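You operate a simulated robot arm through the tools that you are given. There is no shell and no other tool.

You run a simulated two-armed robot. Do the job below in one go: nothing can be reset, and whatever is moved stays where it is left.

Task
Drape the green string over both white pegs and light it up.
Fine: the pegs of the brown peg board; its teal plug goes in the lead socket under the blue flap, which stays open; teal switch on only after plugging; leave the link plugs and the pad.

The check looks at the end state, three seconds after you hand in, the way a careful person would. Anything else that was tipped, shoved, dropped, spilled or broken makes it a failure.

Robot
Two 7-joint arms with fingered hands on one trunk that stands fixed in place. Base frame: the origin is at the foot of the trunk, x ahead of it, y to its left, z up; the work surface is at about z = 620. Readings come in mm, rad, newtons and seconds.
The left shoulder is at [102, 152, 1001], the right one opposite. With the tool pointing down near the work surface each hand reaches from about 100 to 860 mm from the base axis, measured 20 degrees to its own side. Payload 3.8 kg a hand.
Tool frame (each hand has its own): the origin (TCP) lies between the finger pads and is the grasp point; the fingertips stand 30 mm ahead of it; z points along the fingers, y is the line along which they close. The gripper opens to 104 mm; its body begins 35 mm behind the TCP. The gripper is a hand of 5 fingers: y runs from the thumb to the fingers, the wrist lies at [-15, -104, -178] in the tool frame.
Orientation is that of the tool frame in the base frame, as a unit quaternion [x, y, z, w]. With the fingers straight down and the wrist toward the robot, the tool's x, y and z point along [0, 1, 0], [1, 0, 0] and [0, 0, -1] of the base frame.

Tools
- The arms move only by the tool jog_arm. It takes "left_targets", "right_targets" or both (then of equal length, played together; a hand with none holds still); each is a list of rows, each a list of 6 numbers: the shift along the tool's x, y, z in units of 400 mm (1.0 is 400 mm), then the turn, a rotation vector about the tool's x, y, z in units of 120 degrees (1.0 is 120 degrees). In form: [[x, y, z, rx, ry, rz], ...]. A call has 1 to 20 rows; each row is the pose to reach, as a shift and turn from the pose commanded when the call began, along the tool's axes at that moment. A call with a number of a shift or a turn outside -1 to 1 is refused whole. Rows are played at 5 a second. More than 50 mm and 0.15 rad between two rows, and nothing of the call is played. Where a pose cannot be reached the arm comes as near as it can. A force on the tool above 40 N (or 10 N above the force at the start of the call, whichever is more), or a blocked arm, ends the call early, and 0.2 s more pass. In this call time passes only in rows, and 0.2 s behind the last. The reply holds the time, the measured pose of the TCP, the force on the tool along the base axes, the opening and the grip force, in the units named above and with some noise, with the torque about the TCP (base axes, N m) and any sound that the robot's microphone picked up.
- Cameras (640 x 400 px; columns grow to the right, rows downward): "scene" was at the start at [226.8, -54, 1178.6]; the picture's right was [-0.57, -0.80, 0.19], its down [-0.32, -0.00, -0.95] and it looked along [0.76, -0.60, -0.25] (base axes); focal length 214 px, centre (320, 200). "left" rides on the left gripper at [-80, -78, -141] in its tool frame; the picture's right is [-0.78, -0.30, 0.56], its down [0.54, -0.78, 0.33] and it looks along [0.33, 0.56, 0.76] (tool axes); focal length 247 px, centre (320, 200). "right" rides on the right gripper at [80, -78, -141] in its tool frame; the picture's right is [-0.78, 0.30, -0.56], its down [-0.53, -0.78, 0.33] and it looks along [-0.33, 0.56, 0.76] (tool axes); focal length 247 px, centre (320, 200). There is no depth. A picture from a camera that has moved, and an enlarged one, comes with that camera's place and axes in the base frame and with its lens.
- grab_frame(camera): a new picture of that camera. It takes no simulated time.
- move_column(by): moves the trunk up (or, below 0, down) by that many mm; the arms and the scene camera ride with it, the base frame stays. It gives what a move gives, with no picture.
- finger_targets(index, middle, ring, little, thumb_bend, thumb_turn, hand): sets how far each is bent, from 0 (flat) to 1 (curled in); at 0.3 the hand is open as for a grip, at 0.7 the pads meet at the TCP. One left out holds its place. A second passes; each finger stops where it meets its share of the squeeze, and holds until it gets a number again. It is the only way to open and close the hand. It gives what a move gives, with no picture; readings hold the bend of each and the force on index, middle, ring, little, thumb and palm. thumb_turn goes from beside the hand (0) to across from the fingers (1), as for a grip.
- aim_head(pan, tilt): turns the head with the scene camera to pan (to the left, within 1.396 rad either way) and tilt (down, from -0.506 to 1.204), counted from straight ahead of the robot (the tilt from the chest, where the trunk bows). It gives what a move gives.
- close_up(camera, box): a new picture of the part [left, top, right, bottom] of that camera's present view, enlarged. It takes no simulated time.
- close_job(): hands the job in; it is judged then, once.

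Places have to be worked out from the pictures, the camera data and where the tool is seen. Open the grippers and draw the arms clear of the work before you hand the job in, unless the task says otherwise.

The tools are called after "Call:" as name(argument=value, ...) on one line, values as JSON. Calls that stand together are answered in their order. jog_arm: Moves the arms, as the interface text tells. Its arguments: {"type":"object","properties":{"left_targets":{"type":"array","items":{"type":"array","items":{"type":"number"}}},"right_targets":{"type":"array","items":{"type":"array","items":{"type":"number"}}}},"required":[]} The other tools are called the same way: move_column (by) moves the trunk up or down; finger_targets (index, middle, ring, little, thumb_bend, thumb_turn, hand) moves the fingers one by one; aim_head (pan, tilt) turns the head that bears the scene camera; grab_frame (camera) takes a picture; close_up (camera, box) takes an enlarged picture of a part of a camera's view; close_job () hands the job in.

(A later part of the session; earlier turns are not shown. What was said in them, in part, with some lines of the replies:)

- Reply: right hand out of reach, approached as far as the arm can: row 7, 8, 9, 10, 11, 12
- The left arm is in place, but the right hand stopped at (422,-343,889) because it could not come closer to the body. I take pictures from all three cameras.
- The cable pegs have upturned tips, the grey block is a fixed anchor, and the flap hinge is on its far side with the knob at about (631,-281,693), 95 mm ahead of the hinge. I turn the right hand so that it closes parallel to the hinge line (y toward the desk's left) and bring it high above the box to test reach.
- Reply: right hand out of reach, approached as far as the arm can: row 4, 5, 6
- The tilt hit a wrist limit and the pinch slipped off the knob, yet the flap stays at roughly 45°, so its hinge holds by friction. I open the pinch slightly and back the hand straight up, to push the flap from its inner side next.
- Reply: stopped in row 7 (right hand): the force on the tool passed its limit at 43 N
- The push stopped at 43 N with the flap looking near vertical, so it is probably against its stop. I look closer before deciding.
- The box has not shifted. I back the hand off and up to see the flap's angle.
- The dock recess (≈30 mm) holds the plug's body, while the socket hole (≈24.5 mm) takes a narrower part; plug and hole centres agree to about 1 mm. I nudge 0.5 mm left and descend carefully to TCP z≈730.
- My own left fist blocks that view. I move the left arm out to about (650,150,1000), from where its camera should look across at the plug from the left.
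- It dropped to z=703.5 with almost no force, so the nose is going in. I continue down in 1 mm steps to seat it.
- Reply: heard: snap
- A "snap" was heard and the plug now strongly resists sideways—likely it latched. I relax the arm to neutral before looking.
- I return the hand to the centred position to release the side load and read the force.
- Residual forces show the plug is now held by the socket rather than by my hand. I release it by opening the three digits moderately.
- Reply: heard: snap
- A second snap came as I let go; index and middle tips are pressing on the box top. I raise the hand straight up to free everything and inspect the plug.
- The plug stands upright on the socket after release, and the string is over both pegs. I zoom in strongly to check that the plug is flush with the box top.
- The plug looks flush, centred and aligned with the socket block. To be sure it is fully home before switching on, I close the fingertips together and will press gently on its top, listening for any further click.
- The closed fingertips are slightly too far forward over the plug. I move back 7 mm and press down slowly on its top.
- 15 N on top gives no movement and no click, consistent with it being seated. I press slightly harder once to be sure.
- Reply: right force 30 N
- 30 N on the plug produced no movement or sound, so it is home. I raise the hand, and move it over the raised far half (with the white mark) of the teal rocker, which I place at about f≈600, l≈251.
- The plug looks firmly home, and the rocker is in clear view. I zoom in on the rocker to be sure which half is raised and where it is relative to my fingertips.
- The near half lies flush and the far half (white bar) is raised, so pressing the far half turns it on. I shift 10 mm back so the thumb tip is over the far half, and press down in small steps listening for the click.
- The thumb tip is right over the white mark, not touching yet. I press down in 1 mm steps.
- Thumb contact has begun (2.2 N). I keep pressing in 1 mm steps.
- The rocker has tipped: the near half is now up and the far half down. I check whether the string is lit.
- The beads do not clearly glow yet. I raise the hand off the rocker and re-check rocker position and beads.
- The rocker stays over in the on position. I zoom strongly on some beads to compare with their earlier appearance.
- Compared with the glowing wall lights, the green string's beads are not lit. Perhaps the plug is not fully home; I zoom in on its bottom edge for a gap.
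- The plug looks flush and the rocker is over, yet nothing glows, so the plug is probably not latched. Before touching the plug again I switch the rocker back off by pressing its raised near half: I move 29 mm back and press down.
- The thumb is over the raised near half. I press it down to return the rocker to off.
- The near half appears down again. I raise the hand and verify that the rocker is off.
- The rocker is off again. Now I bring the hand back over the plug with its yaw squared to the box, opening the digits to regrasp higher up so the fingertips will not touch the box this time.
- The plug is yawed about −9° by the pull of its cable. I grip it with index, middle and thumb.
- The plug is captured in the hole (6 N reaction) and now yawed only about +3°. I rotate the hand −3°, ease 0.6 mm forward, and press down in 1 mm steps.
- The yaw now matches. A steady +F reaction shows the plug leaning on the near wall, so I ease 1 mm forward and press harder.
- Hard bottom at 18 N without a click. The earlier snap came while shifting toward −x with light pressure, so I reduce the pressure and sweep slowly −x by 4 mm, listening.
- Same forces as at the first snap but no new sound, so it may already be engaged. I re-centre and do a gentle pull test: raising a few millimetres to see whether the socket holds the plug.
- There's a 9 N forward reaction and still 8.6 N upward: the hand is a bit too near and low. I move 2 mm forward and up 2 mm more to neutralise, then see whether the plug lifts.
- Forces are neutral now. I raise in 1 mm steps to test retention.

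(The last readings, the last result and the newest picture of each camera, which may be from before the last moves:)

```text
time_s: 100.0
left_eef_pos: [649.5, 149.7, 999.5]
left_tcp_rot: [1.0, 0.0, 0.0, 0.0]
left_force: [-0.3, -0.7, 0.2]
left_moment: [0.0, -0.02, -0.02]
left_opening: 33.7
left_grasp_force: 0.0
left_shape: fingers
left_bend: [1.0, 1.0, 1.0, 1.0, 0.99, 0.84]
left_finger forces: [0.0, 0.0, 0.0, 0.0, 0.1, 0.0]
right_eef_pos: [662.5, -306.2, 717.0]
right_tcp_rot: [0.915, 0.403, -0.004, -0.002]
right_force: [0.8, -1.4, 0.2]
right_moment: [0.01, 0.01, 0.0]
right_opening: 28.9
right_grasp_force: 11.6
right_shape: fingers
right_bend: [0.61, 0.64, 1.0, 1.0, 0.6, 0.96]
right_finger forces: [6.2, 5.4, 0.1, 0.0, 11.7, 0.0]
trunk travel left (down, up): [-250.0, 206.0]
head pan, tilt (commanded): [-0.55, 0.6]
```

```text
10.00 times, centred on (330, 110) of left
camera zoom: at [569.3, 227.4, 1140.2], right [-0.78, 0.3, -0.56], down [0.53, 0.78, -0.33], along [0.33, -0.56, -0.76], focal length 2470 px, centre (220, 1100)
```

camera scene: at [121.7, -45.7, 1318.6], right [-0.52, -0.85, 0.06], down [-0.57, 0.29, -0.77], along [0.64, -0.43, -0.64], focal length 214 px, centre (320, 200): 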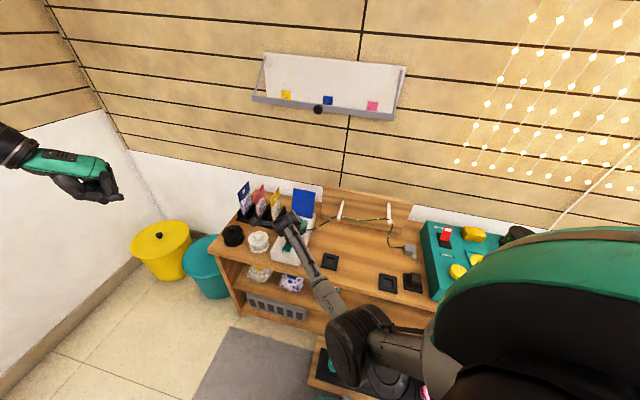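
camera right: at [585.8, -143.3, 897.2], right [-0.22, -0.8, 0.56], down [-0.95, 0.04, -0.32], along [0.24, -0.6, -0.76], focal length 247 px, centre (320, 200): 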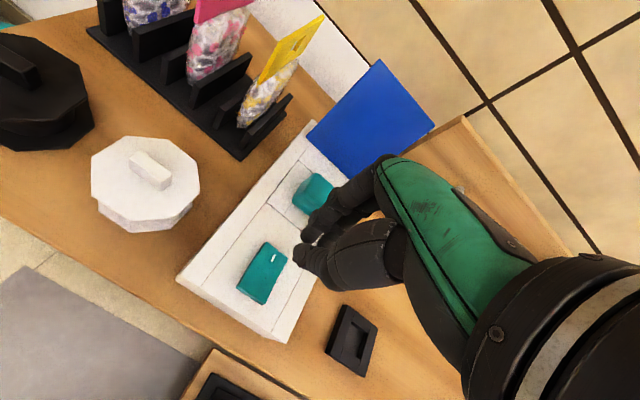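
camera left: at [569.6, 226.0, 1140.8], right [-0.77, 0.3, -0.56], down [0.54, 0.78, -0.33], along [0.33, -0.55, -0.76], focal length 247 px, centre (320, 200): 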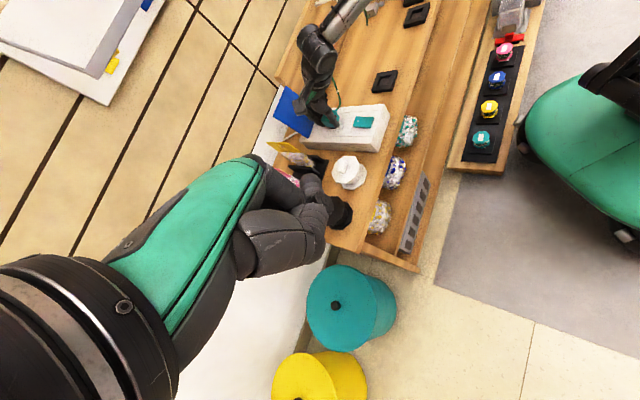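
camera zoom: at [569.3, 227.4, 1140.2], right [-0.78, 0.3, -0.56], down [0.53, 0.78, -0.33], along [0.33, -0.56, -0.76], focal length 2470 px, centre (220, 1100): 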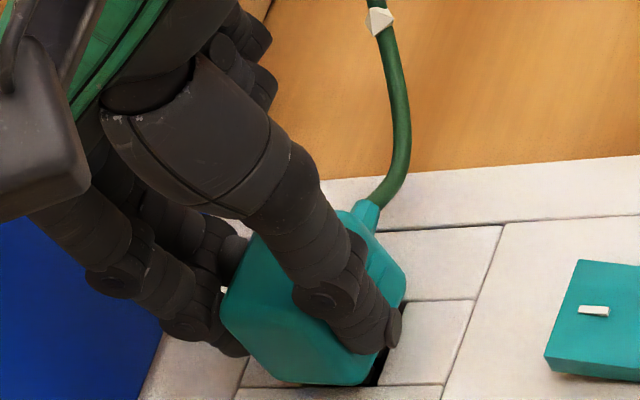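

The plug lifts freely, so nothing was retaining it. I lower it again, 1 mm back toward the hole's centre, and listen for a snap on the way in.

Call:
jog_arm(right_targets=[[0, -0.0025, 0, 0, 0, 0], [0, -0.0025, 0.004, 0, 0, 0], [0, -0.0025, 0.008, 0, 0, 0], [0, -0.0025, 0.0105, 0, 0, 0], [0, -0.0025, 0.013, 0, 0, 0]])

Call:
close_up(camera="left", box=[310, 90, 350, 130])

```text
time_s: 101.2
left_eef_pos: [649.4, 148.6, 1000.3]
left_tcp_rot: [1.0, 0.0, 0.0, -0.001]
left_force: [0.1, 0.1, -0.2]
left_moment: [-0.02, -0.01, -0.02]
left_opening: 34.0
left_grasp_force: 0.1
left_shape: fingers
left_bend: [1.0, 1.0, 1.0, 1.0, 0.99, 0.84]
left_finger forces: [0.0, 0.1, 0.1, 0.0, 0.0, 0.0]
right_eef_pos: [662.0, -305.5, 712.3]
right_tcp_rot: [0.916, 0.402, -0.005, -0.002]
right_force: [2.0, -2.1, 0.1]
right_moment: [-0.07, -0.03, 0.02]
right_opening: 29.0
right_grasp_force: 11.7
right_shape: fingers
right_bend: [0.61, 0.64, 1.0, 1.0, 0.6, 0.96]
right_finger forces: [7.0, 6.6, 0.0, 0.0, 10.7, 0.0]
trunk travel left (down, up): [-250.0, 206.0]
head pan, tilt (commanded): [-0.55, 0.6]
```

```text
10.00 times, centred on (330, 110) of left
camera zoom: at [569.4, 227.2, 1140.3], right [-0.78, 0.3, -0.56], down [0.53, 0.78, -0.33], along [0.33, -0.56, -0.76], focal length 2470 px, centre (220, 1100)
```

zoom: 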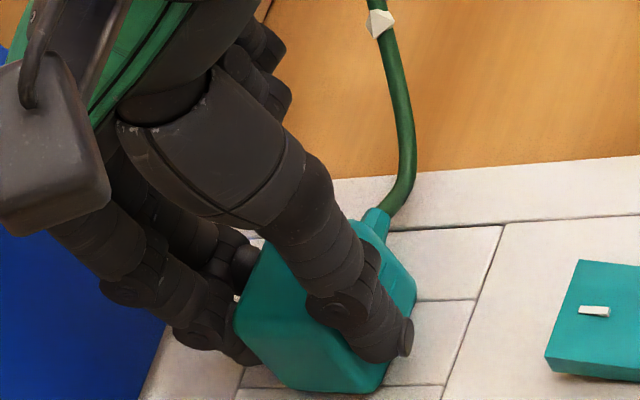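

It is back in with a light touch on the near wall and no vertical load yet. I ease 0.5 mm forward and press down further, listening.

Call:
jog_arm(right_targets=[[0, 0.0015, 0.0015, 0, 0, 0], [0, 0.0015, 0.0035, 0, 0, 0], [0, 0.0015, 0.0055, 0, 0, 0], [0, 0.0015, 0.0075, 0, 0, 0]])

```text
time_s: 102.2
left_eef_pos: [648.5, 149.6, 1001.7]
left_tcp_rot: [1.0, 0.0, 0.001, -0.001]
left_force: [0.0, -0.1, 0.3]
left_moment: [-0.01, -0.01, -0.01]
left_opening: 33.7
left_grasp_force: 0.1
left_shape: fingers
left_bend: [1.0, 1.0, 1.0, 1.0, 0.99, 0.84]
left_finger forces: [0.1, 0.0, 0.0, 0.1, 0.0, 0.1]
right_eef_pos: [662.3, -304.6, 711.1]
right_tcp_rot: [0.915, 0.403, -0.003, 0.0]
right_force: [-0.2, -1.0, 7.8]
right_moment: [0.03, 0.02, 0.01]
right_opening: 28.9
right_grasp_force: 11.9
right_shape: fingers
right_bend: [0.62, 0.64, 1.0, 1.0, 0.6, 0.96]
right_finger forces: [6.5, 5.9, 0.0, 0.1, 12.2, 0.0]
trunk travel left (down, up): [-250.0, 206.0]
head pan, tilt (commanded): [-0.55, 0.6]
```

It is bottomed with no side load and still silent. I check the beads again with the plug held in and the rocker in its original position.

Call:
close_up(camera="scene", box=[335, 200, 405, 245])

Call:
close_up(camera="left", box=[310, 20, 370, 100])

Call:
close_up(camera="scene", box=[420, 210, 520, 290])

```text
8.89 times, centred on (370, 222) of scene
camera zoom: at [122.1, -45.8, 1318.5], right [-0.52, -0.85, 0.06], down [-0.57, 0.29, -0.77], along [0.64, -0.43, -0.64], focal length 1906 px, centre (-124, 0)
```

zoom: 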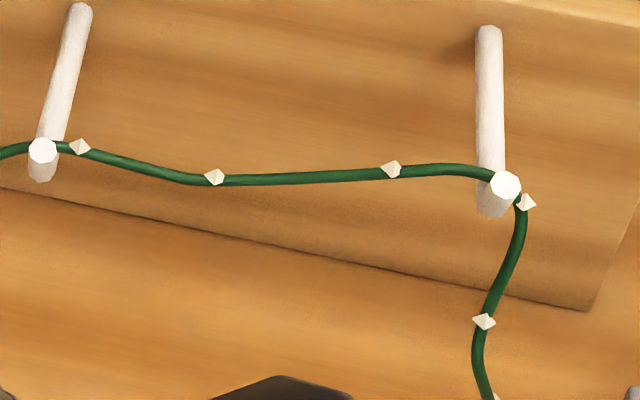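

```text
5.00 times, centred on (340, 60) of left
camera zoom: at [568.2, 227.8, 1140.9], right [-0.78, 0.3, -0.56], down [0.54, 0.78, -0.33], along [0.34, -0.56, -0.76], focal length 1235 px, centre (220, 900)
```

zoom: 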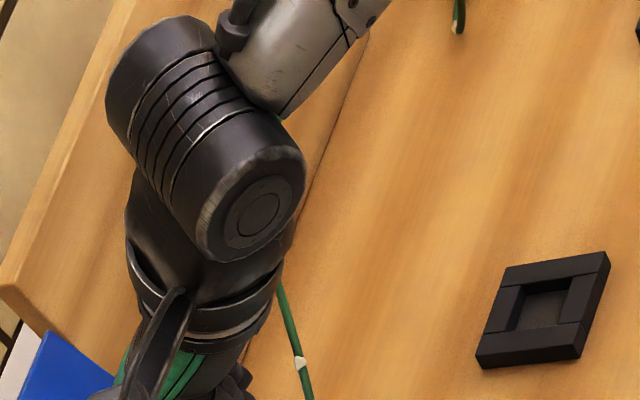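

```text
5.00 times, centred on (470, 250) of scene
camera zoom: at [122.1, -45.8, 1318.5], right [-0.52, -0.85, 0.06], down [-0.57, 0.29, -0.77], along [0.64, -0.43, -0.64], focal length 1072 px, centre (-430, -50)
```

zoom: 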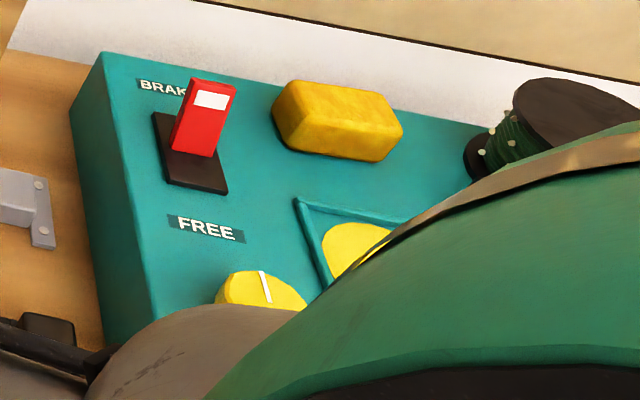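

Nothing is lit. I reproduce the conditions of the first snap: press to about 18 N, then ease up 2.4 mm while shifting −x by 3 mm.

Call:
jog_arm(right_targets=[[0, 0, 0.0025, 0, 0, 0], [0, 0, 0.005, 0, 0, 0]])

Call:
jog_arm(right_targets=[[0, 0, -0.006, 0, 0, 0], [-0.004, 0, -0.006, 0, 0, 0], [-0.008, 0, -0.006, 0, 0, 0]])

Call:
close_up(camera="left", box=[310, 90, 350, 130])

```text
time_s: 102.8
left_eef_pos: [647.4, 150.1, 1001.2]
left_tcp_rot: [1.0, 0.0, 0.0, 0.0]
left_force: [0.0, 0.1, 0.6]
left_moment: [0.0, -0.05, 0.01]
left_opening: 33.8
left_grasp_force: 0.1
left_shape: fingers
left_bend: [1.0, 1.0, 1.0, 1.0, 0.99, 0.84]
left_finger forces: [0.1, 0.1, 0.0, 0.0, 0.0, 0.0]
right_eef_pos: [662.4, -305.7, 711.2]
right_tcp_rot: [0.916, 0.402, -0.003, 0.0]
right_force: [-0.1, -1.6, 13.0]
right_moment: [0.07, 0.04, 0.01]
right_opening: 28.9
right_grasp_force: 13.5
right_shape: fingers
right_bend: [0.62, 0.64, 1.0, 1.0, 0.6, 0.96]
right_finger forces: [7.0, 6.4, 0.1, 0.0, 12.5, 0.1]
trunk travel left (down, up): [-250.0, 206.0]
head pan, tilt (commanded): [-0.55, 0.6]
```

```text
time_s: 103.6
left_eef_pos: [649.9, 148.9, 1001.0]
left_tcp_rot: [1.0, 0.0, 0.001, 0.0]
left_force: [0.0, 0.2, 0.3]
left_moment: [0.0, 0.0, -0.03]
left_opening: 33.8
left_grasp_force: 0.0
left_shape: fingers
left_bend: [1.0, 1.0, 1.0, 1.0, 0.99, 0.84]
left_finger forces: [0.1, 0.0, 0.1, 0.0, 0.0, 0.0]
right_eef_pos: [659.5, -306.8, 711.5]
right_tcp_rot: [0.915, 0.402, -0.003, -0.002]
right_force: [6.8, 0.6, 8.9]
right_moment: [0.07, -0.21, 0.03]
right_opening: 28.9
right_grasp_force: 12.5
right_shape: fingers
right_bend: [0.62, 0.64, 1.0, 1.0, 0.6, 0.95]
right_finger forces: [7.9, 6.6, 0.1, 0.0, 10.4, 0.0]
trunk travel left (down, up): [-250.0, 206.0]
head pan, tilt (commanded): [-0.55, 0.6]
```

```text
10.00 times, centred on (330, 110) of left
camera zoom: at [569.0, 228.2, 1140.4], right [-0.78, 0.3, -0.56], down [0.53, 0.78, -0.33], along [0.33, -0.56, -0.76], focal length 2470 px, centre (220, 1100)
```

zoom: 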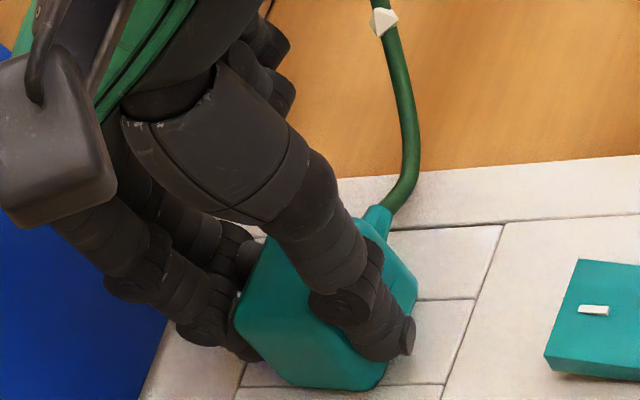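

No snap this time. I want to see the plug's nose and the hole interior, so I lift the plug about 100 mm and look at both.

Call:
jog_arm(right_targets=[[0.005, 0, -0.01, 0, 0, 0], [0.008, 0, -0.05, 0, 0, 0], [0.008, 0, -0.12, 0, 0, 0], [0.008, 0, -0.19, 0, 0, 0], [0.008, 0, -0.25, 0, 0, 0]])

Call:
close_up(camera="left", box=[322, 108, 346, 128])

Call:
close_up(camera="right", box=[230, 190, 320, 290])

Call:
close_up(camera="left", box=[305, 65, 350, 110])

```text
time_s: 104.8
left_eef_pos: [649.2, 148.8, 999.4]
left_tcp_rot: [1.0, 0.0, 0.0, 0.0]
left_force: [-0.4, -0.4, -0.3]
left_moment: [0.02, -0.03, -0.02]
left_opening: 33.9
left_grasp_force: 0.0
left_shape: fingers
left_bend: [1.0, 1.0, 1.0, 1.0, 0.99, 0.84]
left_finger forces: [0.0, 0.0, 0.1, 0.1, 0.0, 0.1]
right_eef_pos: [663.4, -303.9, 810.9]
right_tcp_rot: [0.916, 0.402, -0.005, -0.001]
right_force: [0.2, -0.3, -0.4]
right_moment: [0.01, -0.02, 0.01]
right_opening: 28.8
right_grasp_force: 11.7
right_shape: fingers
right_bend: [0.61, 0.64, 1.0, 1.0, 0.6, 0.96]
right_finger forces: [6.4, 5.2, 0.1, 0.0, 11.6, 0.0]
trunk travel left (down, up): [-250.0, 206.0]
head pan, tilt (commanded): [-0.55, 0.6]
```

```text
16.00 times, centred on (334, 118) of left
camera zoom: at [569.0, 227.6, 1140.4], right [-0.78, 0.3, -0.56], down [0.54, 0.78, -0.33], along [0.33, -0.56, -0.76], focal length 3952 px, centre (96, 1512)
```

zoom: 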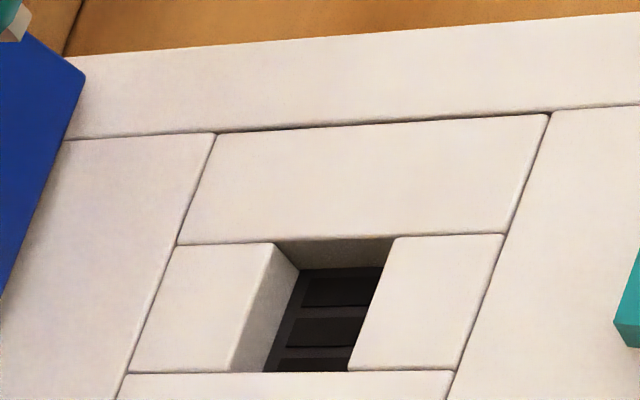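

```text
4.00 times, centred on (275, 240) of right
camera zoom: at [660.8, -192.4, 951.7], right [-0.3, -0.77, 0.56], down [-0.94, 0.13, -0.32], along [0.18, -0.62, -0.76], focal length 988 px, centre (500, 40)
```

zoom: 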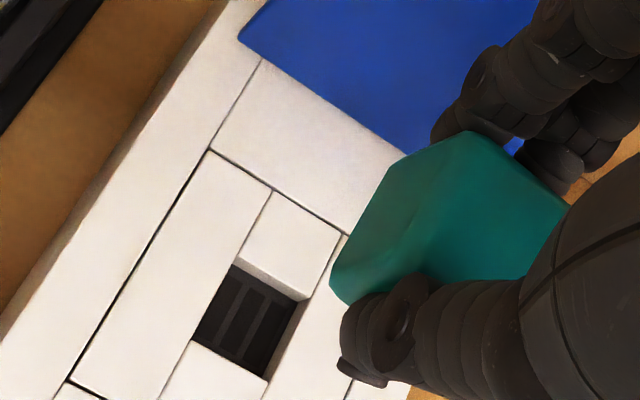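

```text
8.89 times, centred on (328, 88) of left
camera zoom: at [569.0, 227.6, 1140.4], right [-0.78, 0.3, -0.56], down [0.54, 0.78, -0.33], along [0.33, -0.56, -0.76], focal length 2195 px, centre (253, 1200)
```

zoom: 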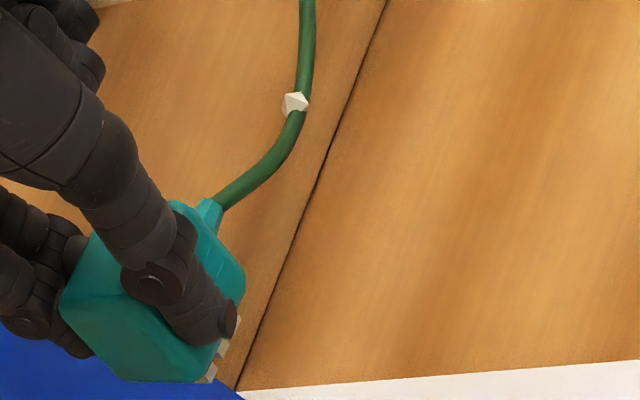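

Now small pale prongs are visible under the plug, and the hole's floor shows three slots. I zoom in on the prongs.

Call:
close_up(camera="left", box=[316, 90, 334, 110])

Call:
close_up(camera="left", box=[334, 116, 346, 128])

Call:
close_up(camera="scene", box=[296, 180, 326, 215])

```text
16.00 times, centred on (325, 100) of left
camera zoom: at [569.0, 227.6, 1140.4], right [-0.78, 0.3, -0.56], down [0.54, 0.78, -0.33], along [0.33, -0.56, -0.76], focal length 3952 px, centre (240, 1800)
```

zoom: 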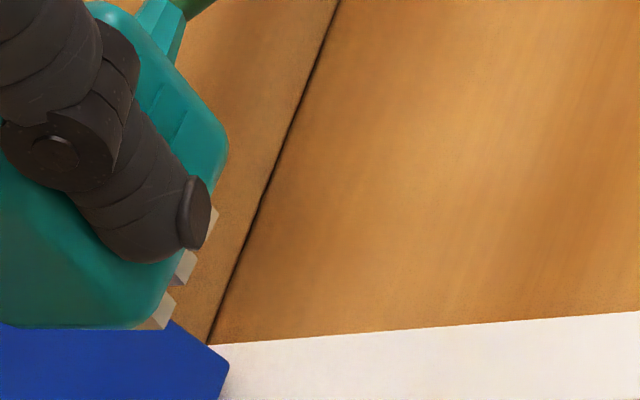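

```text
16.00 times, centred on (340, 122) of left
camera zoom: at [569.0, 227.6, 1140.4], right [-0.78, 0.3, -0.56], down [0.54, 0.78, -0.33], along [0.33, -0.56, -0.76], focal length 3952 px, centre (0, 1448)
```

zoom: 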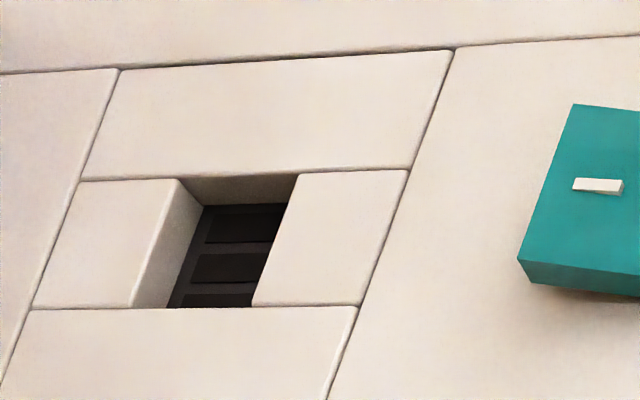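

```text
11.43 times, centred on (311, 198) of scene
camera zoom: at [123.0, -46.1, 1318.4], right [-0.52, -0.85, 0.06], down [-0.57, 0.3, -0.77], along [0.64, -0.43, -0.64], focal length 2451 px, centre (423, 229)
```

zoom: 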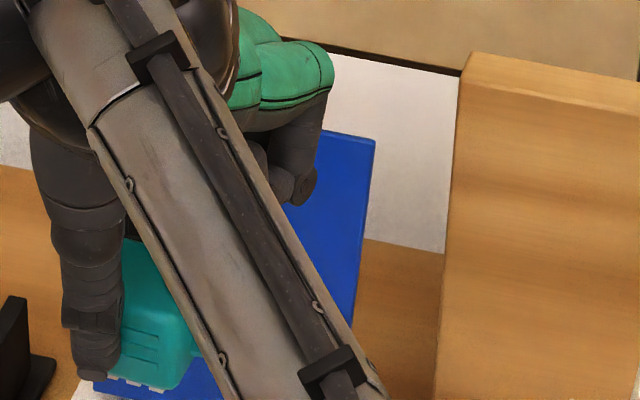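

The plug carries three flat prongs that must drop into three slots in the hole's floor, so it was only resting on the bars. I'll re-enter the recess at its centre (about f≈685.5, l≈253.3) and then search gently for the slots.

Call:
jog_arm(right_targets=[[-0.0022, 0.003, 0.06, 0, 0, 0], [-0.0022, 0.003, 0.13, 0, 0, 0], [-0.0022, 0.003, 0.19, 0, 0, 0], [-0.0022, 0.003, 0.225, 0, 0, 0], [-0.0022, 0.003, 0.237, 0, 0, 0], [-0.0022, 0.003, 0.243, 0, 0, 0]])

Call:
close_up(camera="left", box=[310, 90, 350, 130])

Call:
close_up(camera="scene", box=[296, 200, 326, 235])

```text
time_s: 106.2
left_eef_pos: [649.0, 150.2, 1000.1]
left_tcp_rot: [1.0, 0.0, 0.0, 0.0]
left_force: [-0.4, 0.2, 0.3]
left_moment: [-0.01, 0.04, 0.0]
left_opening: 33.8
left_grasp_force: 0.1
left_shape: fingers
left_bend: [1.0, 1.0, 1.0, 1.0, 0.99, 0.84]
left_finger forces: [0.0, 0.0, 0.0, 0.0, 0.0, 0.0]
right_eef_pos: [663.0, -306.9, 713.7]
right_tcp_rot: [0.915, 0.403, -0.004, -0.001]
right_force: [-0.3, 0.4, -0.5]
right_moment: [0.03, 0.02, 0.02]
right_opening: 28.8
right_grasp_force: 12.1
right_shape: fingers
right_bend: [0.61, 0.64, 1.0, 1.0, 0.6, 0.96]
right_finger forces: [6.4, 5.1, 0.0, 0.0, 11.6, 0.1]
trunk travel left (down, up): [-250.0, 206.0]
head pan, tilt (commanded): [-0.55, 0.6]
```

```text
10.00 times, centred on (330, 110) of left
camera zoom: at [569.4, 227.4, 1140.2], right [-0.78, 0.3, -0.56], down [0.53, 0.78, -0.33], along [0.33, -0.56, -0.76], focal length 2470 px, centre (220, 1100)
```

zoom: 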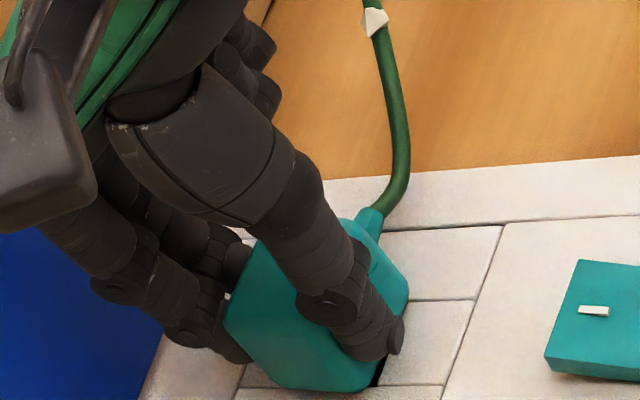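

```text
11.43 times, centred on (311, 218) of scene
camera zoom: at [123.5, -46.4, 1318.3], right [-0.52, -0.85, 0.06], down [-0.57, 0.3, -0.77], along [0.64, -0.43, -0.64], focal length 2451 px, centre (423, 0)
```

zoom: 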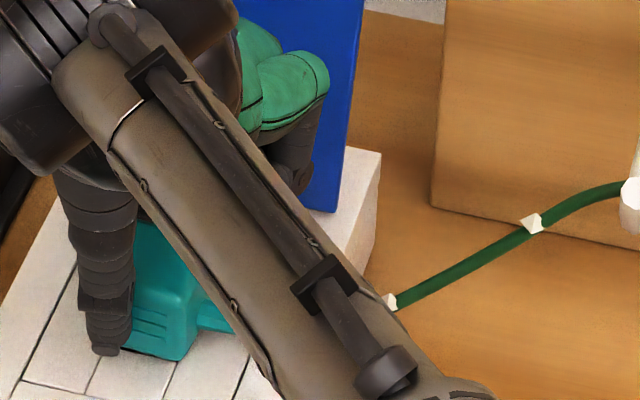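

No load at z≈713.7. I continue down in 1 mm steps until light contact.

Call:
jog_arm(right_targets=[[0, 0, 0.0025, 0, 0, 0], [0, 0, 0.005, 0, 0, 0], [0, 0, 0.0065, 0, 0, 0]])

```text
time_s: 107.0
left_eef_pos: [649.6, 148.7, 1000.8]
left_tcp_rot: [1.0, 0.0, 0.001, 0.0]
left_force: [0.7, -0.2, -0.2]
left_moment: [-0.01, 0.0, 0.01]
left_opening: 33.8
left_grasp_force: 0.0
left_shape: fingers
left_bend: [1.0, 1.0, 1.0, 1.0, 0.99, 0.84]
left_finger forces: [0.0, 0.0, 0.0, 0.0, 0.0, 0.1]
right_eef_pos: [662.5, -306.4, 711.5]
right_tcp_rot: [0.915, 0.403, -0.003, 0.0]
right_force: [0.2, -1.4, 6.7]
right_moment: [0.01, 0.02, 0.01]
right_opening: 28.9
right_grasp_force: 12.2
right_shape: fingers
right_bend: [0.62, 0.65, 1.0, 1.0, 0.6, 0.95]
right_finger forces: [6.5, 5.7, 0.0, 0.0, 12.2, 0.1]
trunk travel left (down, up): [-250.0, 206.0]
head pan, tilt (commanded): [-0.55, 0.6]
heard: snap
```

A snap was heard right as it bottomed at the centred position, so "snap" is the seating sound. I take off the downward load and open the digits a little at a time so the plug is not disturbed.

Call:
jog_arm(right_targets=[[0, 0, -0.002, 0, 0, 0]])

Call:
finger_targets(hand="right", index=0.57, middle=0.59, thumb_bend=0.56)

Call:
close_up(camera="left", box=[310, 90, 350, 130])

```text
time_s: 107.4
left_eef_pos: [649.0, 148.5, 1001.0]
left_tcp_rot: [1.0, 0.0, 0.0, 0.0]
left_force: [0.4, -1.5, 0.9]
left_moment: [-0.01, -0.06, 0.0]
left_opening: 34.0
left_grasp_force: 0.1
left_shape: fingers
left_bend: [1.0, 1.0, 1.0, 1.0, 0.99, 0.84]
left_finger forces: [0.1, 0.0, 0.0, 0.0, 0.0, 0.0]
right_eef_pos: [662.9, -304.9, 712.4]
right_tcp_rot: [0.916, 0.402, -0.004, -0.001]
right_force: [2.9, 0.3, 6.0]
right_moment: [0.0, -0.02, 0.02]
right_opening: 28.8
right_grasp_force: 12.6
right_shape: fingers
right_bend: [0.62, 0.65, 1.0, 1.0, 0.6, 0.95]
right_finger forces: [6.8, 6.0, 0.1, 0.0, 11.5, 0.1]
trunk travel left (down, up): [-250.0, 206.0]
head pan, tilt (commanded): [-0.55, 0.6]
```

```text
time_s: 108.4
left_eef_pos: [649.1, 149.2, 999.5]
left_tcp_rot: [1.0, 0.001, 0.0, 0.0]
left_force: [-0.1, 0.3, 0.3]
left_moment: [0.01, 0.0, -0.02]
left_opening: 33.8
left_grasp_force: 0.0
left_shape: fingers
left_bend: [1.0, 1.0, 1.0, 1.0, 0.99, 0.84]
left_finger forces: [0.0, 0.0, 0.0, 0.0, 0.0, 0.1]
right_eef_pos: [661.9, -306.5, 711.4]
right_tcp_rot: [0.915, 0.403, -0.005, -0.002]
right_force: [-1.1, -0.2, -1.1]
right_moment: [-0.03, 0.0, 0.02]
right_opening: 38.0
right_grasp_force: 0.8
right_shape: fingers
right_bend: [0.56, 0.59, 1.0, 1.0, 0.55, 0.97]
right_finger forces: [0.0, 0.0, 0.0, 0.1, 1.1, 0.0]
trunk travel left (down, up): [-250.0, 206.0]
head pan, tilt (commanded): [-0.55, 0.6]
```

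```text
10.00 times, centred on (330, 110) of left
camera zoom: at [569.3, 227.5, 1140.3], right [-0.78, 0.3, -0.56], down [0.53, 0.78, -0.33], along [0.33, -0.56, -0.76], focal length 2470 px, centre (220, 1100)
```

zoom: 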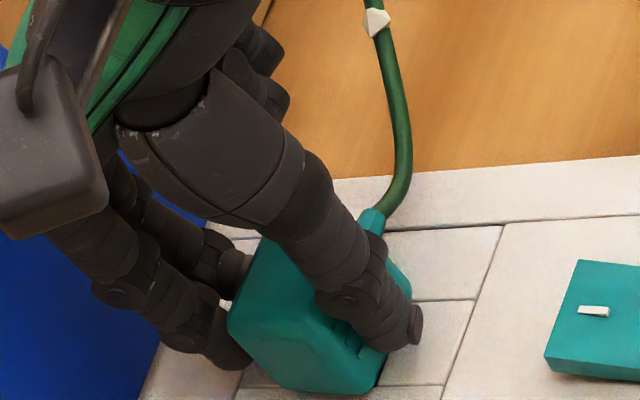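

The plug is free without any new sound. I open the digits fully clear of it and raise the hand.

Call:
finger_targets(hand="right", index=0.45, middle=0.45, thumb_bend=0.45)

Call:
jog_arm(right_targets=[[0, 0, -0.04, 0, 0, 0], [0, 0, -0.1, 0, 0, 0], [0, 0, -0.17, 0, 0, 0]])

Call:
close_up(camera="left", box=[310, 90, 350, 130])

Call:
close_up(camera="right", box=[220, 170, 340, 290])

```text
time_s: 109.4
left_eef_pos: [649.5, 148.8, 1000.9]
left_tcp_rot: [1.0, 0.0, 0.001, 0.0]
left_force: [-0.2, 0.0, 0.2]
left_moment: [0.01, -0.01, -0.02]
left_opening: 33.9
left_grasp_force: 0.0
left_shape: fingers
left_bend: [1.0, 1.0, 1.0, 1.0, 0.99, 0.84]
left_finger forces: [0.0, 0.0, 0.0, 0.1, 0.1, 0.1]
right_eef_pos: [662.9, -307.2, 712.4]
right_tcp_rot: [0.916, 0.402, -0.005, -0.002]
right_force: [-0.2, 0.3, 0.1]
right_moment: [-0.02, 0.01, -0.03]
right_opening: 64.4
right_grasp_force: 0.0
right_shape: fingers
right_bend: [0.45, 0.45, 1.0, 1.0, 0.45, 0.97]
right_finger forces: [0.1, 0.0, 0.0, 0.1, 0.0, 0.1]
trunk travel left (down, up): [-250.0, 206.0]
head pan, tilt (commanded): [-0.55, 0.6]
```

```text
time_s: 110.2
left_eef_pos: [650.2, 149.4, 1001.8]
left_tcp_rot: [1.0, 0.0, -0.001, 0.0]
left_force: [0.8, -0.6, 0.5]
left_moment: [0.02, 0.01, -0.02]
left_opening: 34.2
left_grasp_force: 0.1
left_shape: fingers
left_bend: [1.0, 1.0, 1.0, 1.0, 0.99, 0.84]
left_finger forces: [0.0, 0.1, 0.0, 0.0, 0.1, 0.0]
right_eef_pos: [662.4, -307.0, 778.4]
right_tcp_rot: [0.915, 0.403, -0.005, -0.002]
right_force: [-0.1, 0.2, 0.5]
right_moment: [-0.01, 0.02, -0.02]
right_opening: 64.3
right_grasp_force: 0.1
right_shape: fingers
right_bend: [0.45, 0.45, 1.0, 1.0, 0.45, 0.97]
right_finger forces: [0.0, 0.0, 0.1, 0.0, 0.0, 0.0]
trunk travel left (down, up): [-250.0, 206.0]
head pan, tilt (commanded): [-0.55, 0.6]
```

```text
10.00 times, centred on (330, 110) of left
camera zoom: at [569.0, 227.6, 1140.5], right [-0.78, 0.3, -0.56], down [0.54, 0.78, -0.33], along [0.33, -0.56, -0.76], focal length 2470 px, centre (220, 1100)
```

zoom: 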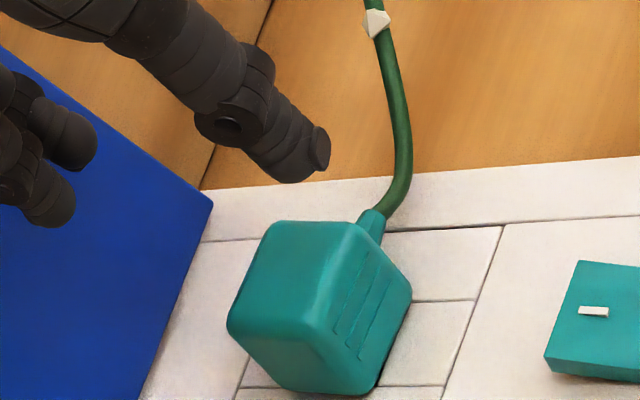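

```text
3.33 times, centred on (280, 230) of right
camera zoom: at [658.9, -195.0, 919.8], right [-0.3, -0.77, 0.56], down [-0.94, 0.13, -0.32], along [0.18, -0.62, -0.76], focal length 823 px, centre (453, 100)
```

zoom: 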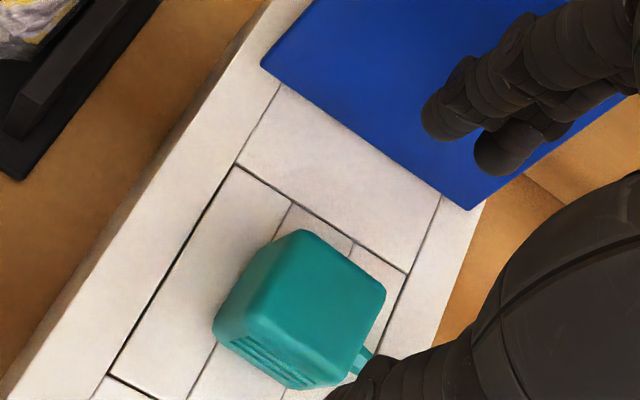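

The plug now sits square to the socket. I close the fingertips and move over the rocker's far half, as before.

Call:
finger_targets(hand="right", index=0.7, middle=0.7, thumb_bend=0.7)

Call:
jog_arm(right_targets=[[-0.003, -0.05, 0, 0, 0, 0], [-0.006, -0.1, 0, 0, 0, 0], [-0.009, -0.15, 0, 0, 0, 0], [-0.0125, -0.2055, 0, 0, 0, 0], [-0.0125, -0.2055, 0.08, 0, 0, 0], [-0.0125, -0.2055, 0.14, 0, 0, 0], [-0.0125, -0.2055, 0.153, 0, 0, 0]])

Call:
close_up(camera="left", box=[315, 85, 385, 145])

Call:
close_up(camera="right", box=[200, 160, 350, 310])

```text
time_s: 111.2
left_eef_pos: [649.4, 148.8, 999.4]
left_tcp_rot: [1.0, 0.0, 0.0, 0.0]
left_force: [0.3, 0.0, 0.1]
left_moment: [-0.02, 0.01, -0.01]
left_opening: 33.8
left_grasp_force: 0.0
left_shape: fingers
left_bend: [1.0, 1.0, 1.0, 1.0, 0.99, 0.84]
left_finger forces: [0.0, 0.1, 0.0, 0.0, 0.0, 0.0]
right_eef_pos: [660.7, -307.3, 777.8]
right_tcp_rot: [0.915, 0.402, -0.005, -0.001]
right_force: [-0.2, -0.1, -0.3]
right_moment: [-0.02, 0.0, 0.0]
right_opening: 1.6
right_grasp_force: 0.0
right_shape: fingers
right_bend: [0.7, 0.7, 1.0, 1.0, 0.7, 0.97]
right_finger forces: [0.1, 0.1, 0.0, 0.1, 0.0, 0.1]
trunk travel left (down, up): [-250.0, 206.0]
head pan, tilt (commanded): [-0.55, 0.6]
```

```text
time_s: 112.8
left_eef_pos: [649.6, 148.3, 999.7]
left_tcp_rot: [1.0, 0.0, -0.001, -0.001]
left_force: [-0.2, 0.3, -0.2]
left_moment: [0.03, 0.0, -0.01]
left_opening: 33.6
left_grasp_force: 0.0
left_shape: fingers
left_bend: [1.0, 1.0, 1.0, 1.0, 0.99, 0.84]
left_finger forces: [0.1, 0.0, 0.1, 0.1, 0.1, 0.1]
right_eef_pos: [597.0, -256.3, 717.5]
right_tcp_rot: [0.915, 0.403, -0.005, -0.002]
right_force: [-0.1, -0.3, -0.2]
right_moment: [-0.04, 0.03, -0.01]
right_opening: 1.2
right_grasp_force: 0.0
right_shape: fingers
right_bend: [0.7, 0.7, 1.0, 1.0, 0.7, 0.97]
right_finger forces: [0.0, 0.0, 0.1, 0.0, 0.0, 0.1]
trunk travel left (down, up): [-250.0, 206.0]
head pan, tilt (commanded): [-0.55, 0.6]
```

```text
6.67 times, centred on (350, 115) of left
camera zoom: at [569.1, 227.5, 1140.4], right [-0.78, 0.3, -0.56], down [0.53, 0.78, -0.33], along [0.33, -0.56, -0.76], focal length 1646 px, centre (120, 767)
```

zoom: 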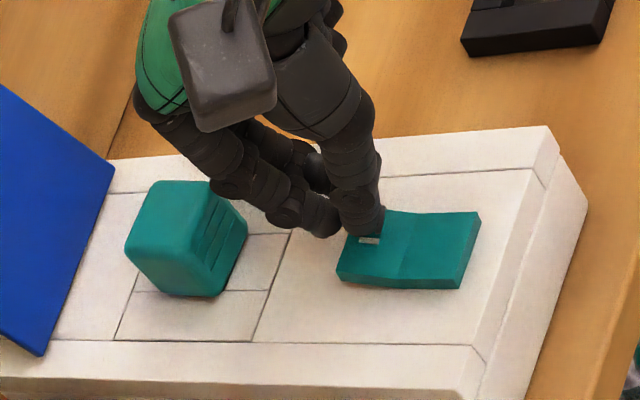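

```text
2.67 times, centred on (275, 235) of right
camera zoom: at [595.0, -143.4, 858.4], right [-0.3, -0.77, 0.56], down [-0.94, 0.13, -0.32], along [0.18, -0.62, -0.76], focal length 659 px, centre (440, 107)
```

zoom: 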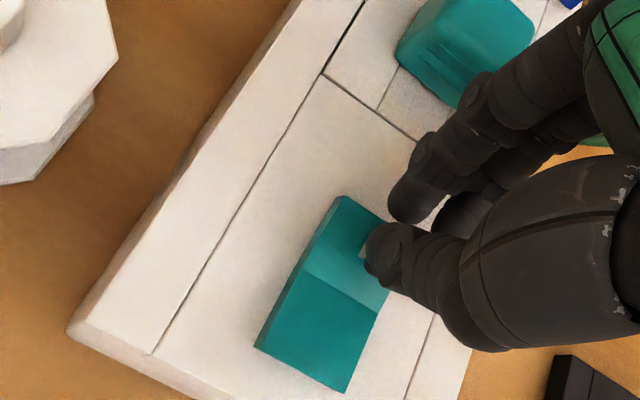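

The thumb is over the white mark. Before pressing I zoom on the plug, which looks slightly different from before.

Call:
close_up(camera="left", box=[316, 106, 340, 126])

Call:
close_up(camera="scene", box=[296, 200, 326, 235])

```text
16.00 times, centred on (328, 116) of left
camera zoom: at [569.1, 227.5, 1140.4], right [-0.78, 0.3, -0.56], down [0.53, 0.78, -0.33], along [0.33, -0.56, -0.76], focal length 3952 px, centre (192, 1544)
```

zoom: 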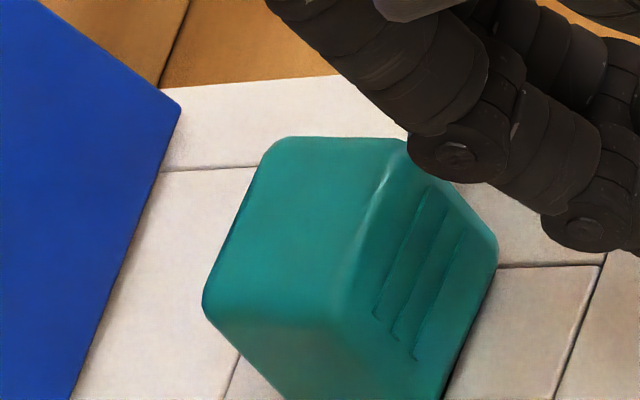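

```text
11.43 times, centred on (311, 218) of scene
camera zoom: at [123.2, -46.2, 1318.4], right [-0.52, -0.85, 0.06], down [-0.57, 0.3, -0.77], along [0.64, -0.43, -0.64], focal length 2451 px, centre (423, 0)
```

zoom: 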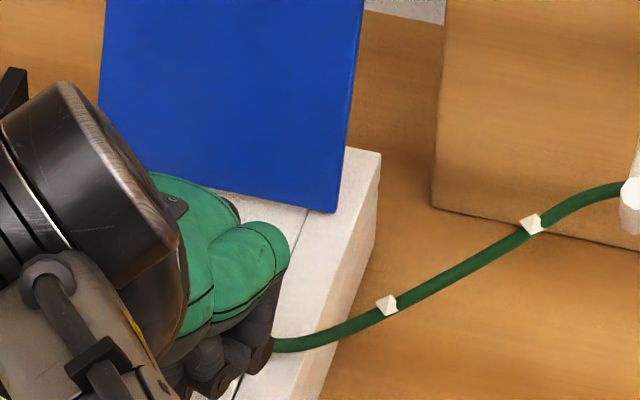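

The plug's yaw is now near zero (unlike the previous time), and its height is unchanged. I press the rocker's far half down in small steps.

Call:
jog_arm(right_targets=[[0, 0, 0.005, 0, 0, 0], [0, 0, 0.01, 0, 0, 0], [0, 0, 0.015, 0, 0, 0], [0, 0, 0.019, 0, 0, 0], [0, 0, 0.022, 0, 0, 0], [0, 0, 0.0245, 0, 0, 0]])

Call:
close_up(camera="left", box=[315, 85, 385, 145])

Call:
close_up(camera="scene", box=[310, 190, 430, 270])

```text
time_s: 114.2
left_eef_pos: [649.1, 149.3, 1000.5]
left_tcp_rot: [1.0, 0.0, 0.0, 0.0]
left_force: [-0.1, 0.2, 0.2]
left_moment: [0.03, 0.0, 0.01]
left_opening: 33.6
left_grasp_force: 0.2
left_shape: fingers
left_bend: [1.0, 1.0, 1.0, 1.0, 0.99, 0.84]
left_finger forces: [0.1, 0.0, 0.0, 0.0, 0.0, 0.1]
right_eef_pos: [597.2, -255.5, 709.7]
right_tcp_rot: [0.915, 0.402, -0.004, -0.001]
right_force: [-0.7, 0.1, 1.8]
right_moment: [0.02, 0.01, 0.03]
right_opening: 0.8
right_grasp_force: 0.7
right_shape: fingers
right_bend: [0.7, 0.7, 1.0, 1.0, 0.7, 0.98]
right_finger forces: [0.0, 0.1, 0.0, 0.0, 1.4, 0.1]
trunk travel left (down, up): [-250.0, 206.0]
head pan, tilt (commanded): [-0.55, 0.6]
```

```text
6.67 times, centred on (350, 115) of left
camera zoom: at [569.0, 227.6, 1140.4], right [-0.78, 0.3, -0.56], down [0.54, 0.78, -0.33], along [0.33, -0.56, -0.76], focal length 1646 px, centre (120, 767)
```

zoom: 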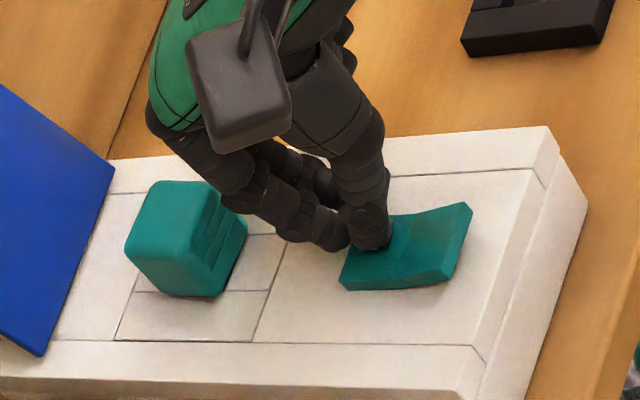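

```text
5.00 times, centred on (370, 230) of scene
camera zoom: at [123.0, -46.1, 1318.4], right [-0.52, -0.85, 0.06], down [-0.57, 0.3, -0.77], along [0.64, -0.43, -0.64], focal length 1072 px, centre (70, 50)
```

zoom: 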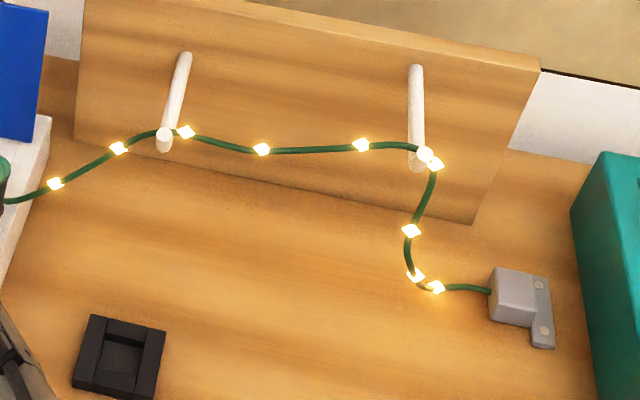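

The beads are glowing: the string is lit. I raise the hand straight up and check that it stays on.

Call:
jog_arm(right_targets=[[0, 0, -0.03, 0, 0, 0], [0, 0, -0.09, 0, 0, 0], [0, 0, -0.17, 0, 0, 0], [0, 0, -0.27, 0, 0, 0], [0, 0, -0.37, 0, 0, 0]])

Call:
grab_frame(camera="scene")

Call:
close_up(camera="left", box=[300, 20, 400, 150])

```text
time_s: 115.4
left_eef_pos: [648.7, 149.3, 999.8]
left_tcp_rot: [1.0, 0.0, 0.0, 0.0]
left_force: [0.2, -0.1, -0.3]
left_moment: [0.0, 0.03, 0.04]
left_opening: 33.7
left_grasp_force: 0.1
left_shape: fingers
left_bend: [1.0, 1.0, 1.0, 1.0, 0.99, 0.84]
left_finger forces: [0.0, 0.0, 0.0, 0.0, 0.0, 0.0]
right_eef_pos: [600.4, -255.9, 857.2]
right_tcp_rot: [0.915, 0.403, -0.005, -0.002]
right_force: [-0.6, 0.5, -0.3]
right_moment: [-0.05, -0.03, 0.0]
right_opening: 1.0
right_grasp_force: 0.1
right_shape: fingers
right_bend: [0.7, 0.7, 1.0, 1.0, 0.7, 0.98]
right_finger forces: [0.0, 0.0, 0.0, 0.0, 0.0, 0.0]
trunk travel left (down, up): [-250.0, 206.0]
head pan, tilt (commanded): [-0.55, 0.6]
```

```text
taken
camera scene: at [123.2, -46.0, 1318.4], right [-0.52, -0.85, 0.06], down [-0.57, 0.3, -0.77], along [0.64, -0.43, -0.64], focal length 214 px, centre (320, 200)
```

scene: 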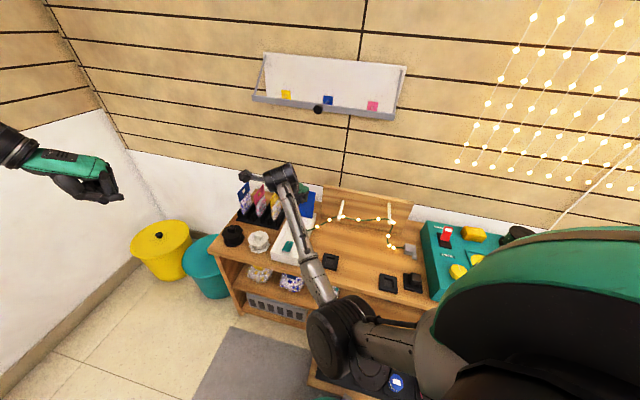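

```text
3.08 times, centred on (350, 85) of left
camera zoom: at [569.2, 227.7, 1140.3], right [-0.78, 0.3, -0.56], down [0.53, 0.78, -0.33], along [0.33, -0.56, -0.76], focal length 760 px, centre (228, 554)
```

zoom: 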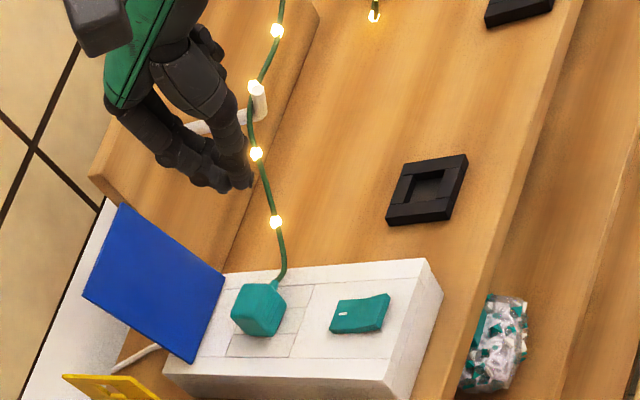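

The lights stay on. I now draw both arms clear: the right hand up and off to the right, well above the pegs, and the left back toward its earlier place.

Call:
jog_arm(right_targets=[[0, 0, -0.1, 0, 0, 0], [0, 0, -0.2, 0, 0, 0], [0, 0, -0.3, 0, 0, 0], [0, 0, -0.4, 0, 0, 0], [-0.1, -0.01, -0.46, 0, 0, 0], [-0.205, -0.02, -0.5, 0, 0, 0], [-0.31, -0.035, -0.52, 0, 0, 0], [-0.415, -0.05, -0.54, 0, 0, 0], [-0.52, -0.06, -0.56, 0, 0, 0], [-0.625, -0.07, -0.58, 0, 0, 0], [-0.729, -0.083, -0.6, 0, 0, 0]], left_targets=[[-0.052, 0.0202, -0.0384, 0, 0, 0], [-0.1041, 0.0405, -0.0768, 0, 0, 0], [-0.1561, 0.0607, -0.1152, 0, 0, 0], [-0.2082, 0.0809, -0.1536, 0, 0, 0], [-0.2602, 0.1011, -0.192, 0, 0, 0], [-0.3123, 0.1214, -0.2305, 0, 0, 0], [-0.3643, 0.1416, -0.2689, 0, 0, 0], [-0.4164, 0.1618, -0.3073, 0, 0, 0], [-0.4684, 0.182, -0.3457, 0, 0, 0], [-0.5205, 0.2023, -0.3841, 0, 0, 0], [-0.5725, 0.2225, -0.4225, 0, 0, 0]])

Call:
finger_targets(hand="right", index=0.3, middle=0.3, ring=0.3, little=0.3, thumb_bend=0.3, thumb_turn=1.0)

Call:
finger_targets(hand="left", index=0.3, middle=0.3, ring=0.3, little=0.3, thumb_bend=0.3, thumb_turn=1.0)

Call:
grab_frame(camera="scene")

```text
time_s: 117.8
left_eef_pos: [418.5, 61.8, 1171.6]
left_tcp_rot: [1.0, 0.001, 0.0, -0.001]
left_force: [-0.1, 0.0, 0.7]
left_moment: [0.01, -0.04, -0.02]
left_opening: 33.8
left_grasp_force: 0.0
left_shape: fingers
left_bend: [1.0, 1.0, 1.0, 1.0, 0.99, 0.84]
left_finger forces: [0.0, 0.0, 0.1, 0.0, 0.0, 0.0]
right_eef_pos: [379.6, -449.5, 1096.9]
right_tcp_rot: [0.916, 0.402, -0.004, -0.001]
right_force: [-0.2, -0.2, 0.3]
right_moment: [0.02, -0.01, 0.02]
right_opening: 0.9
right_grasp_force: 0.0
right_shape: fingers
right_bend: [0.7, 0.7, 1.0, 1.0, 0.7, 0.98]
right_finger forces: [0.0, 0.1, 0.0, 0.1, 0.0, 0.1]
trunk travel left (down, up): [-250.0, 206.0]
head pan, tilt (commanded): [-0.55, 0.6]
```

```text
time_s: 118.8
left_eef_pos: [421.1, 60.8, 1170.7]
left_tcp_rot: [1.0, 0.001, 0.0, 0.0]
left_force: [-0.3, -0.4, 0.3]
left_moment: [-0.02, -0.05, -0.02]
left_opening: 34.0
left_grasp_force: 0.0
left_shape: fingers
left_bend: [1.0, 1.0, 1.0, 1.0, 0.99, 0.84]
left_finger forces: [0.0, 0.1, 0.1, 0.0, 0.1, 0.0]
right_eef_pos: [379.0, -448.4, 1095.8]
right_tcp_rot: [0.915, 0.403, -0.004, -0.002]
right_force: [-0.3, 0.3, 0.7]
right_moment: [0.0, -0.02, 0.0]
right_opening: 102.5
right_grasp_force: 0.0
right_shape: fingers
right_bend: [0.3, 0.3, 0.3, 0.3, 0.3, 0.98]
right_finger forces: [0.1, 0.1, 0.1, 0.0, 0.1, 0.0]
trunk travel left (down, up): [-250.0, 206.0]
head pan, tilt (commanded): [-0.55, 0.6]
```

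```text
time_s: 119.8
left_eef_pos: [420.0, 61.9, 1169.2]
left_tcp_rot: [1.0, 0.0, 0.0, 0.0]
left_force: [0.7, -0.5, 0.3]
left_moment: [0.01, -0.01, 0.01]
left_opening: 102.8
left_grasp_force: 0.1
left_shape: fingers
left_bend: [0.3, 0.3, 0.3, 0.3, 0.3, 0.98]
left_finger forces: [0.1, 0.1, 0.0, 0.1, 0.0, 0.1]
right_eef_pos: [380.0, -449.2, 1097.2]
right_tcp_rot: [0.915, 0.403, -0.004, -0.002]
right_force: [0.0, 0.5, -0.2]
right_moment: [-0.02, -0.03, 0.03]
right_opening: 102.9
right_grasp_force: 0.1
right_shape: fingers
right_bend: [0.3, 0.3, 0.3, 0.3, 0.3, 0.98]
right_finger forces: [0.0, 0.0, 0.0, 0.1, 0.0, 0.0]
trunk travel left (down, up): [-250.0, 206.0]
head pan, tilt (commanded): [-0.55, 0.6]
```

```text
taken
camera scene: at [123.3, -46.3, 1318.3], right [-0.52, -0.85, 0.06], down [-0.57, 0.3, -0.77], along [0.64, -0.43, -0.64], focal length 214 px, centre (320, 200)
```

scene: 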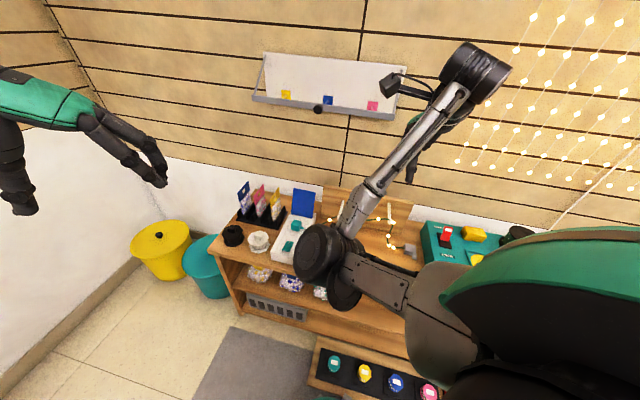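

Both arms are clear and the hands open. I take final close-ups of the box, pegs and surroundings to confirm nothing else was disturbed.

Call:
close_up(camera="scene", box=[210, 170, 360, 280])

Call:
close_up(camera="scene", box=[320, 190, 440, 310])

Call:
close_up(camera="right", box=[0, 80, 340, 380])

```text
3.64 times, centred on (285, 225) of scene
camera zoom: at [123.3, -46.3, 1318.3], right [-0.52, -0.85, 0.06], down [-0.57, 0.3, -0.77], along [0.64, -0.43, -0.64], focal length 780 px, centre (447, 109)
```

zoom: 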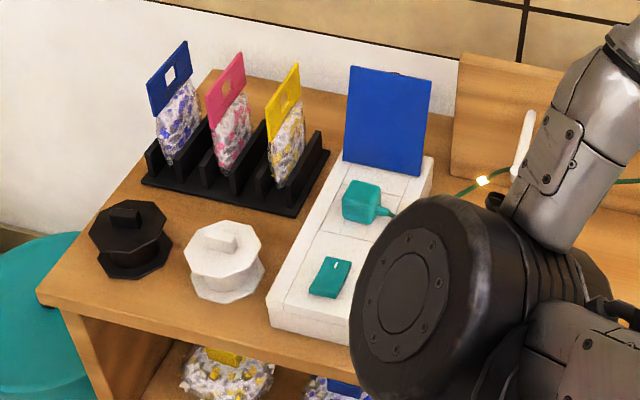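

```text
3.33 times, centred on (380, 250) of scene
camera zoom: at [123.3, -46.3, 1318.3], right [-0.52, -0.85, 0.06], down [-0.57, 0.3, -0.77], along [0.64, -0.43, -0.64], focal length 715 px, centre (120, 33)
```

zoom: 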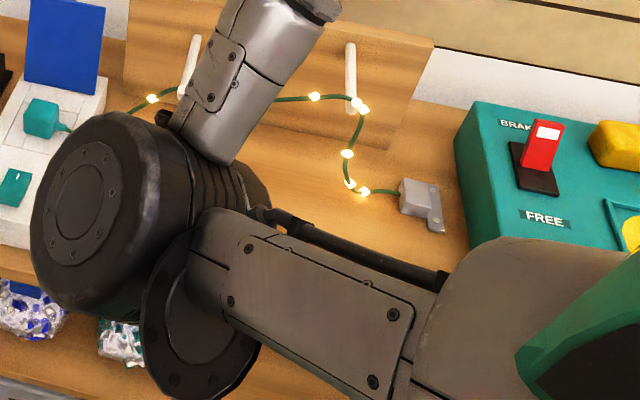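

```text
1.33 times, centred on (170, 230) of right
camera zoom: at [377.7, -336.9, 1237.7], right [-0.3, -0.77, 0.56], down [-0.94, 0.13, -0.32], along [0.18, -0.62, -0.76], focal length 329 px, centre (520, 160)
```

zoom: 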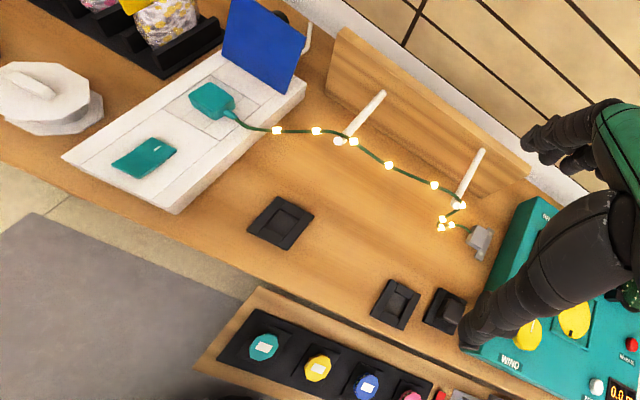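

The string glows and runs over both pegs behind their nubs. The teal plug is in the lead socket, the flap is open, the switch is on, and everything else looks undisturbed, so I hand the job in.

Call:
close_job()

```text
The job is handed in.
```

The green string is draped over both white pegs and lit, and the job is handed in. I don't have the check's verdict.

- **String:** it runs over both pegs and sits behind the upturned peg tips. All the beads I could see were glowing in the last pictures.
- **Plug, flap and switch:** the teal plug is in the lead socket, the blue flap stays open past upright, and the teal switch is on.
- **Switch order:** I switched it on once too early. The plug looked home but wasn't seated, and the string did not light. I switched it off, reseated the plug until it snapped in, and only then switched it on again. Earlier insertion attempts pressed on the box and plug with up to about 30 N. Opening the flap tripped the arm's force limit once at 43 N, with no visible damage or shift.
- **Everything else:** the link plugs, pad, bag rack, pots and winder box look untouched in the final pictures. Both hands are open and drawn back from the work.
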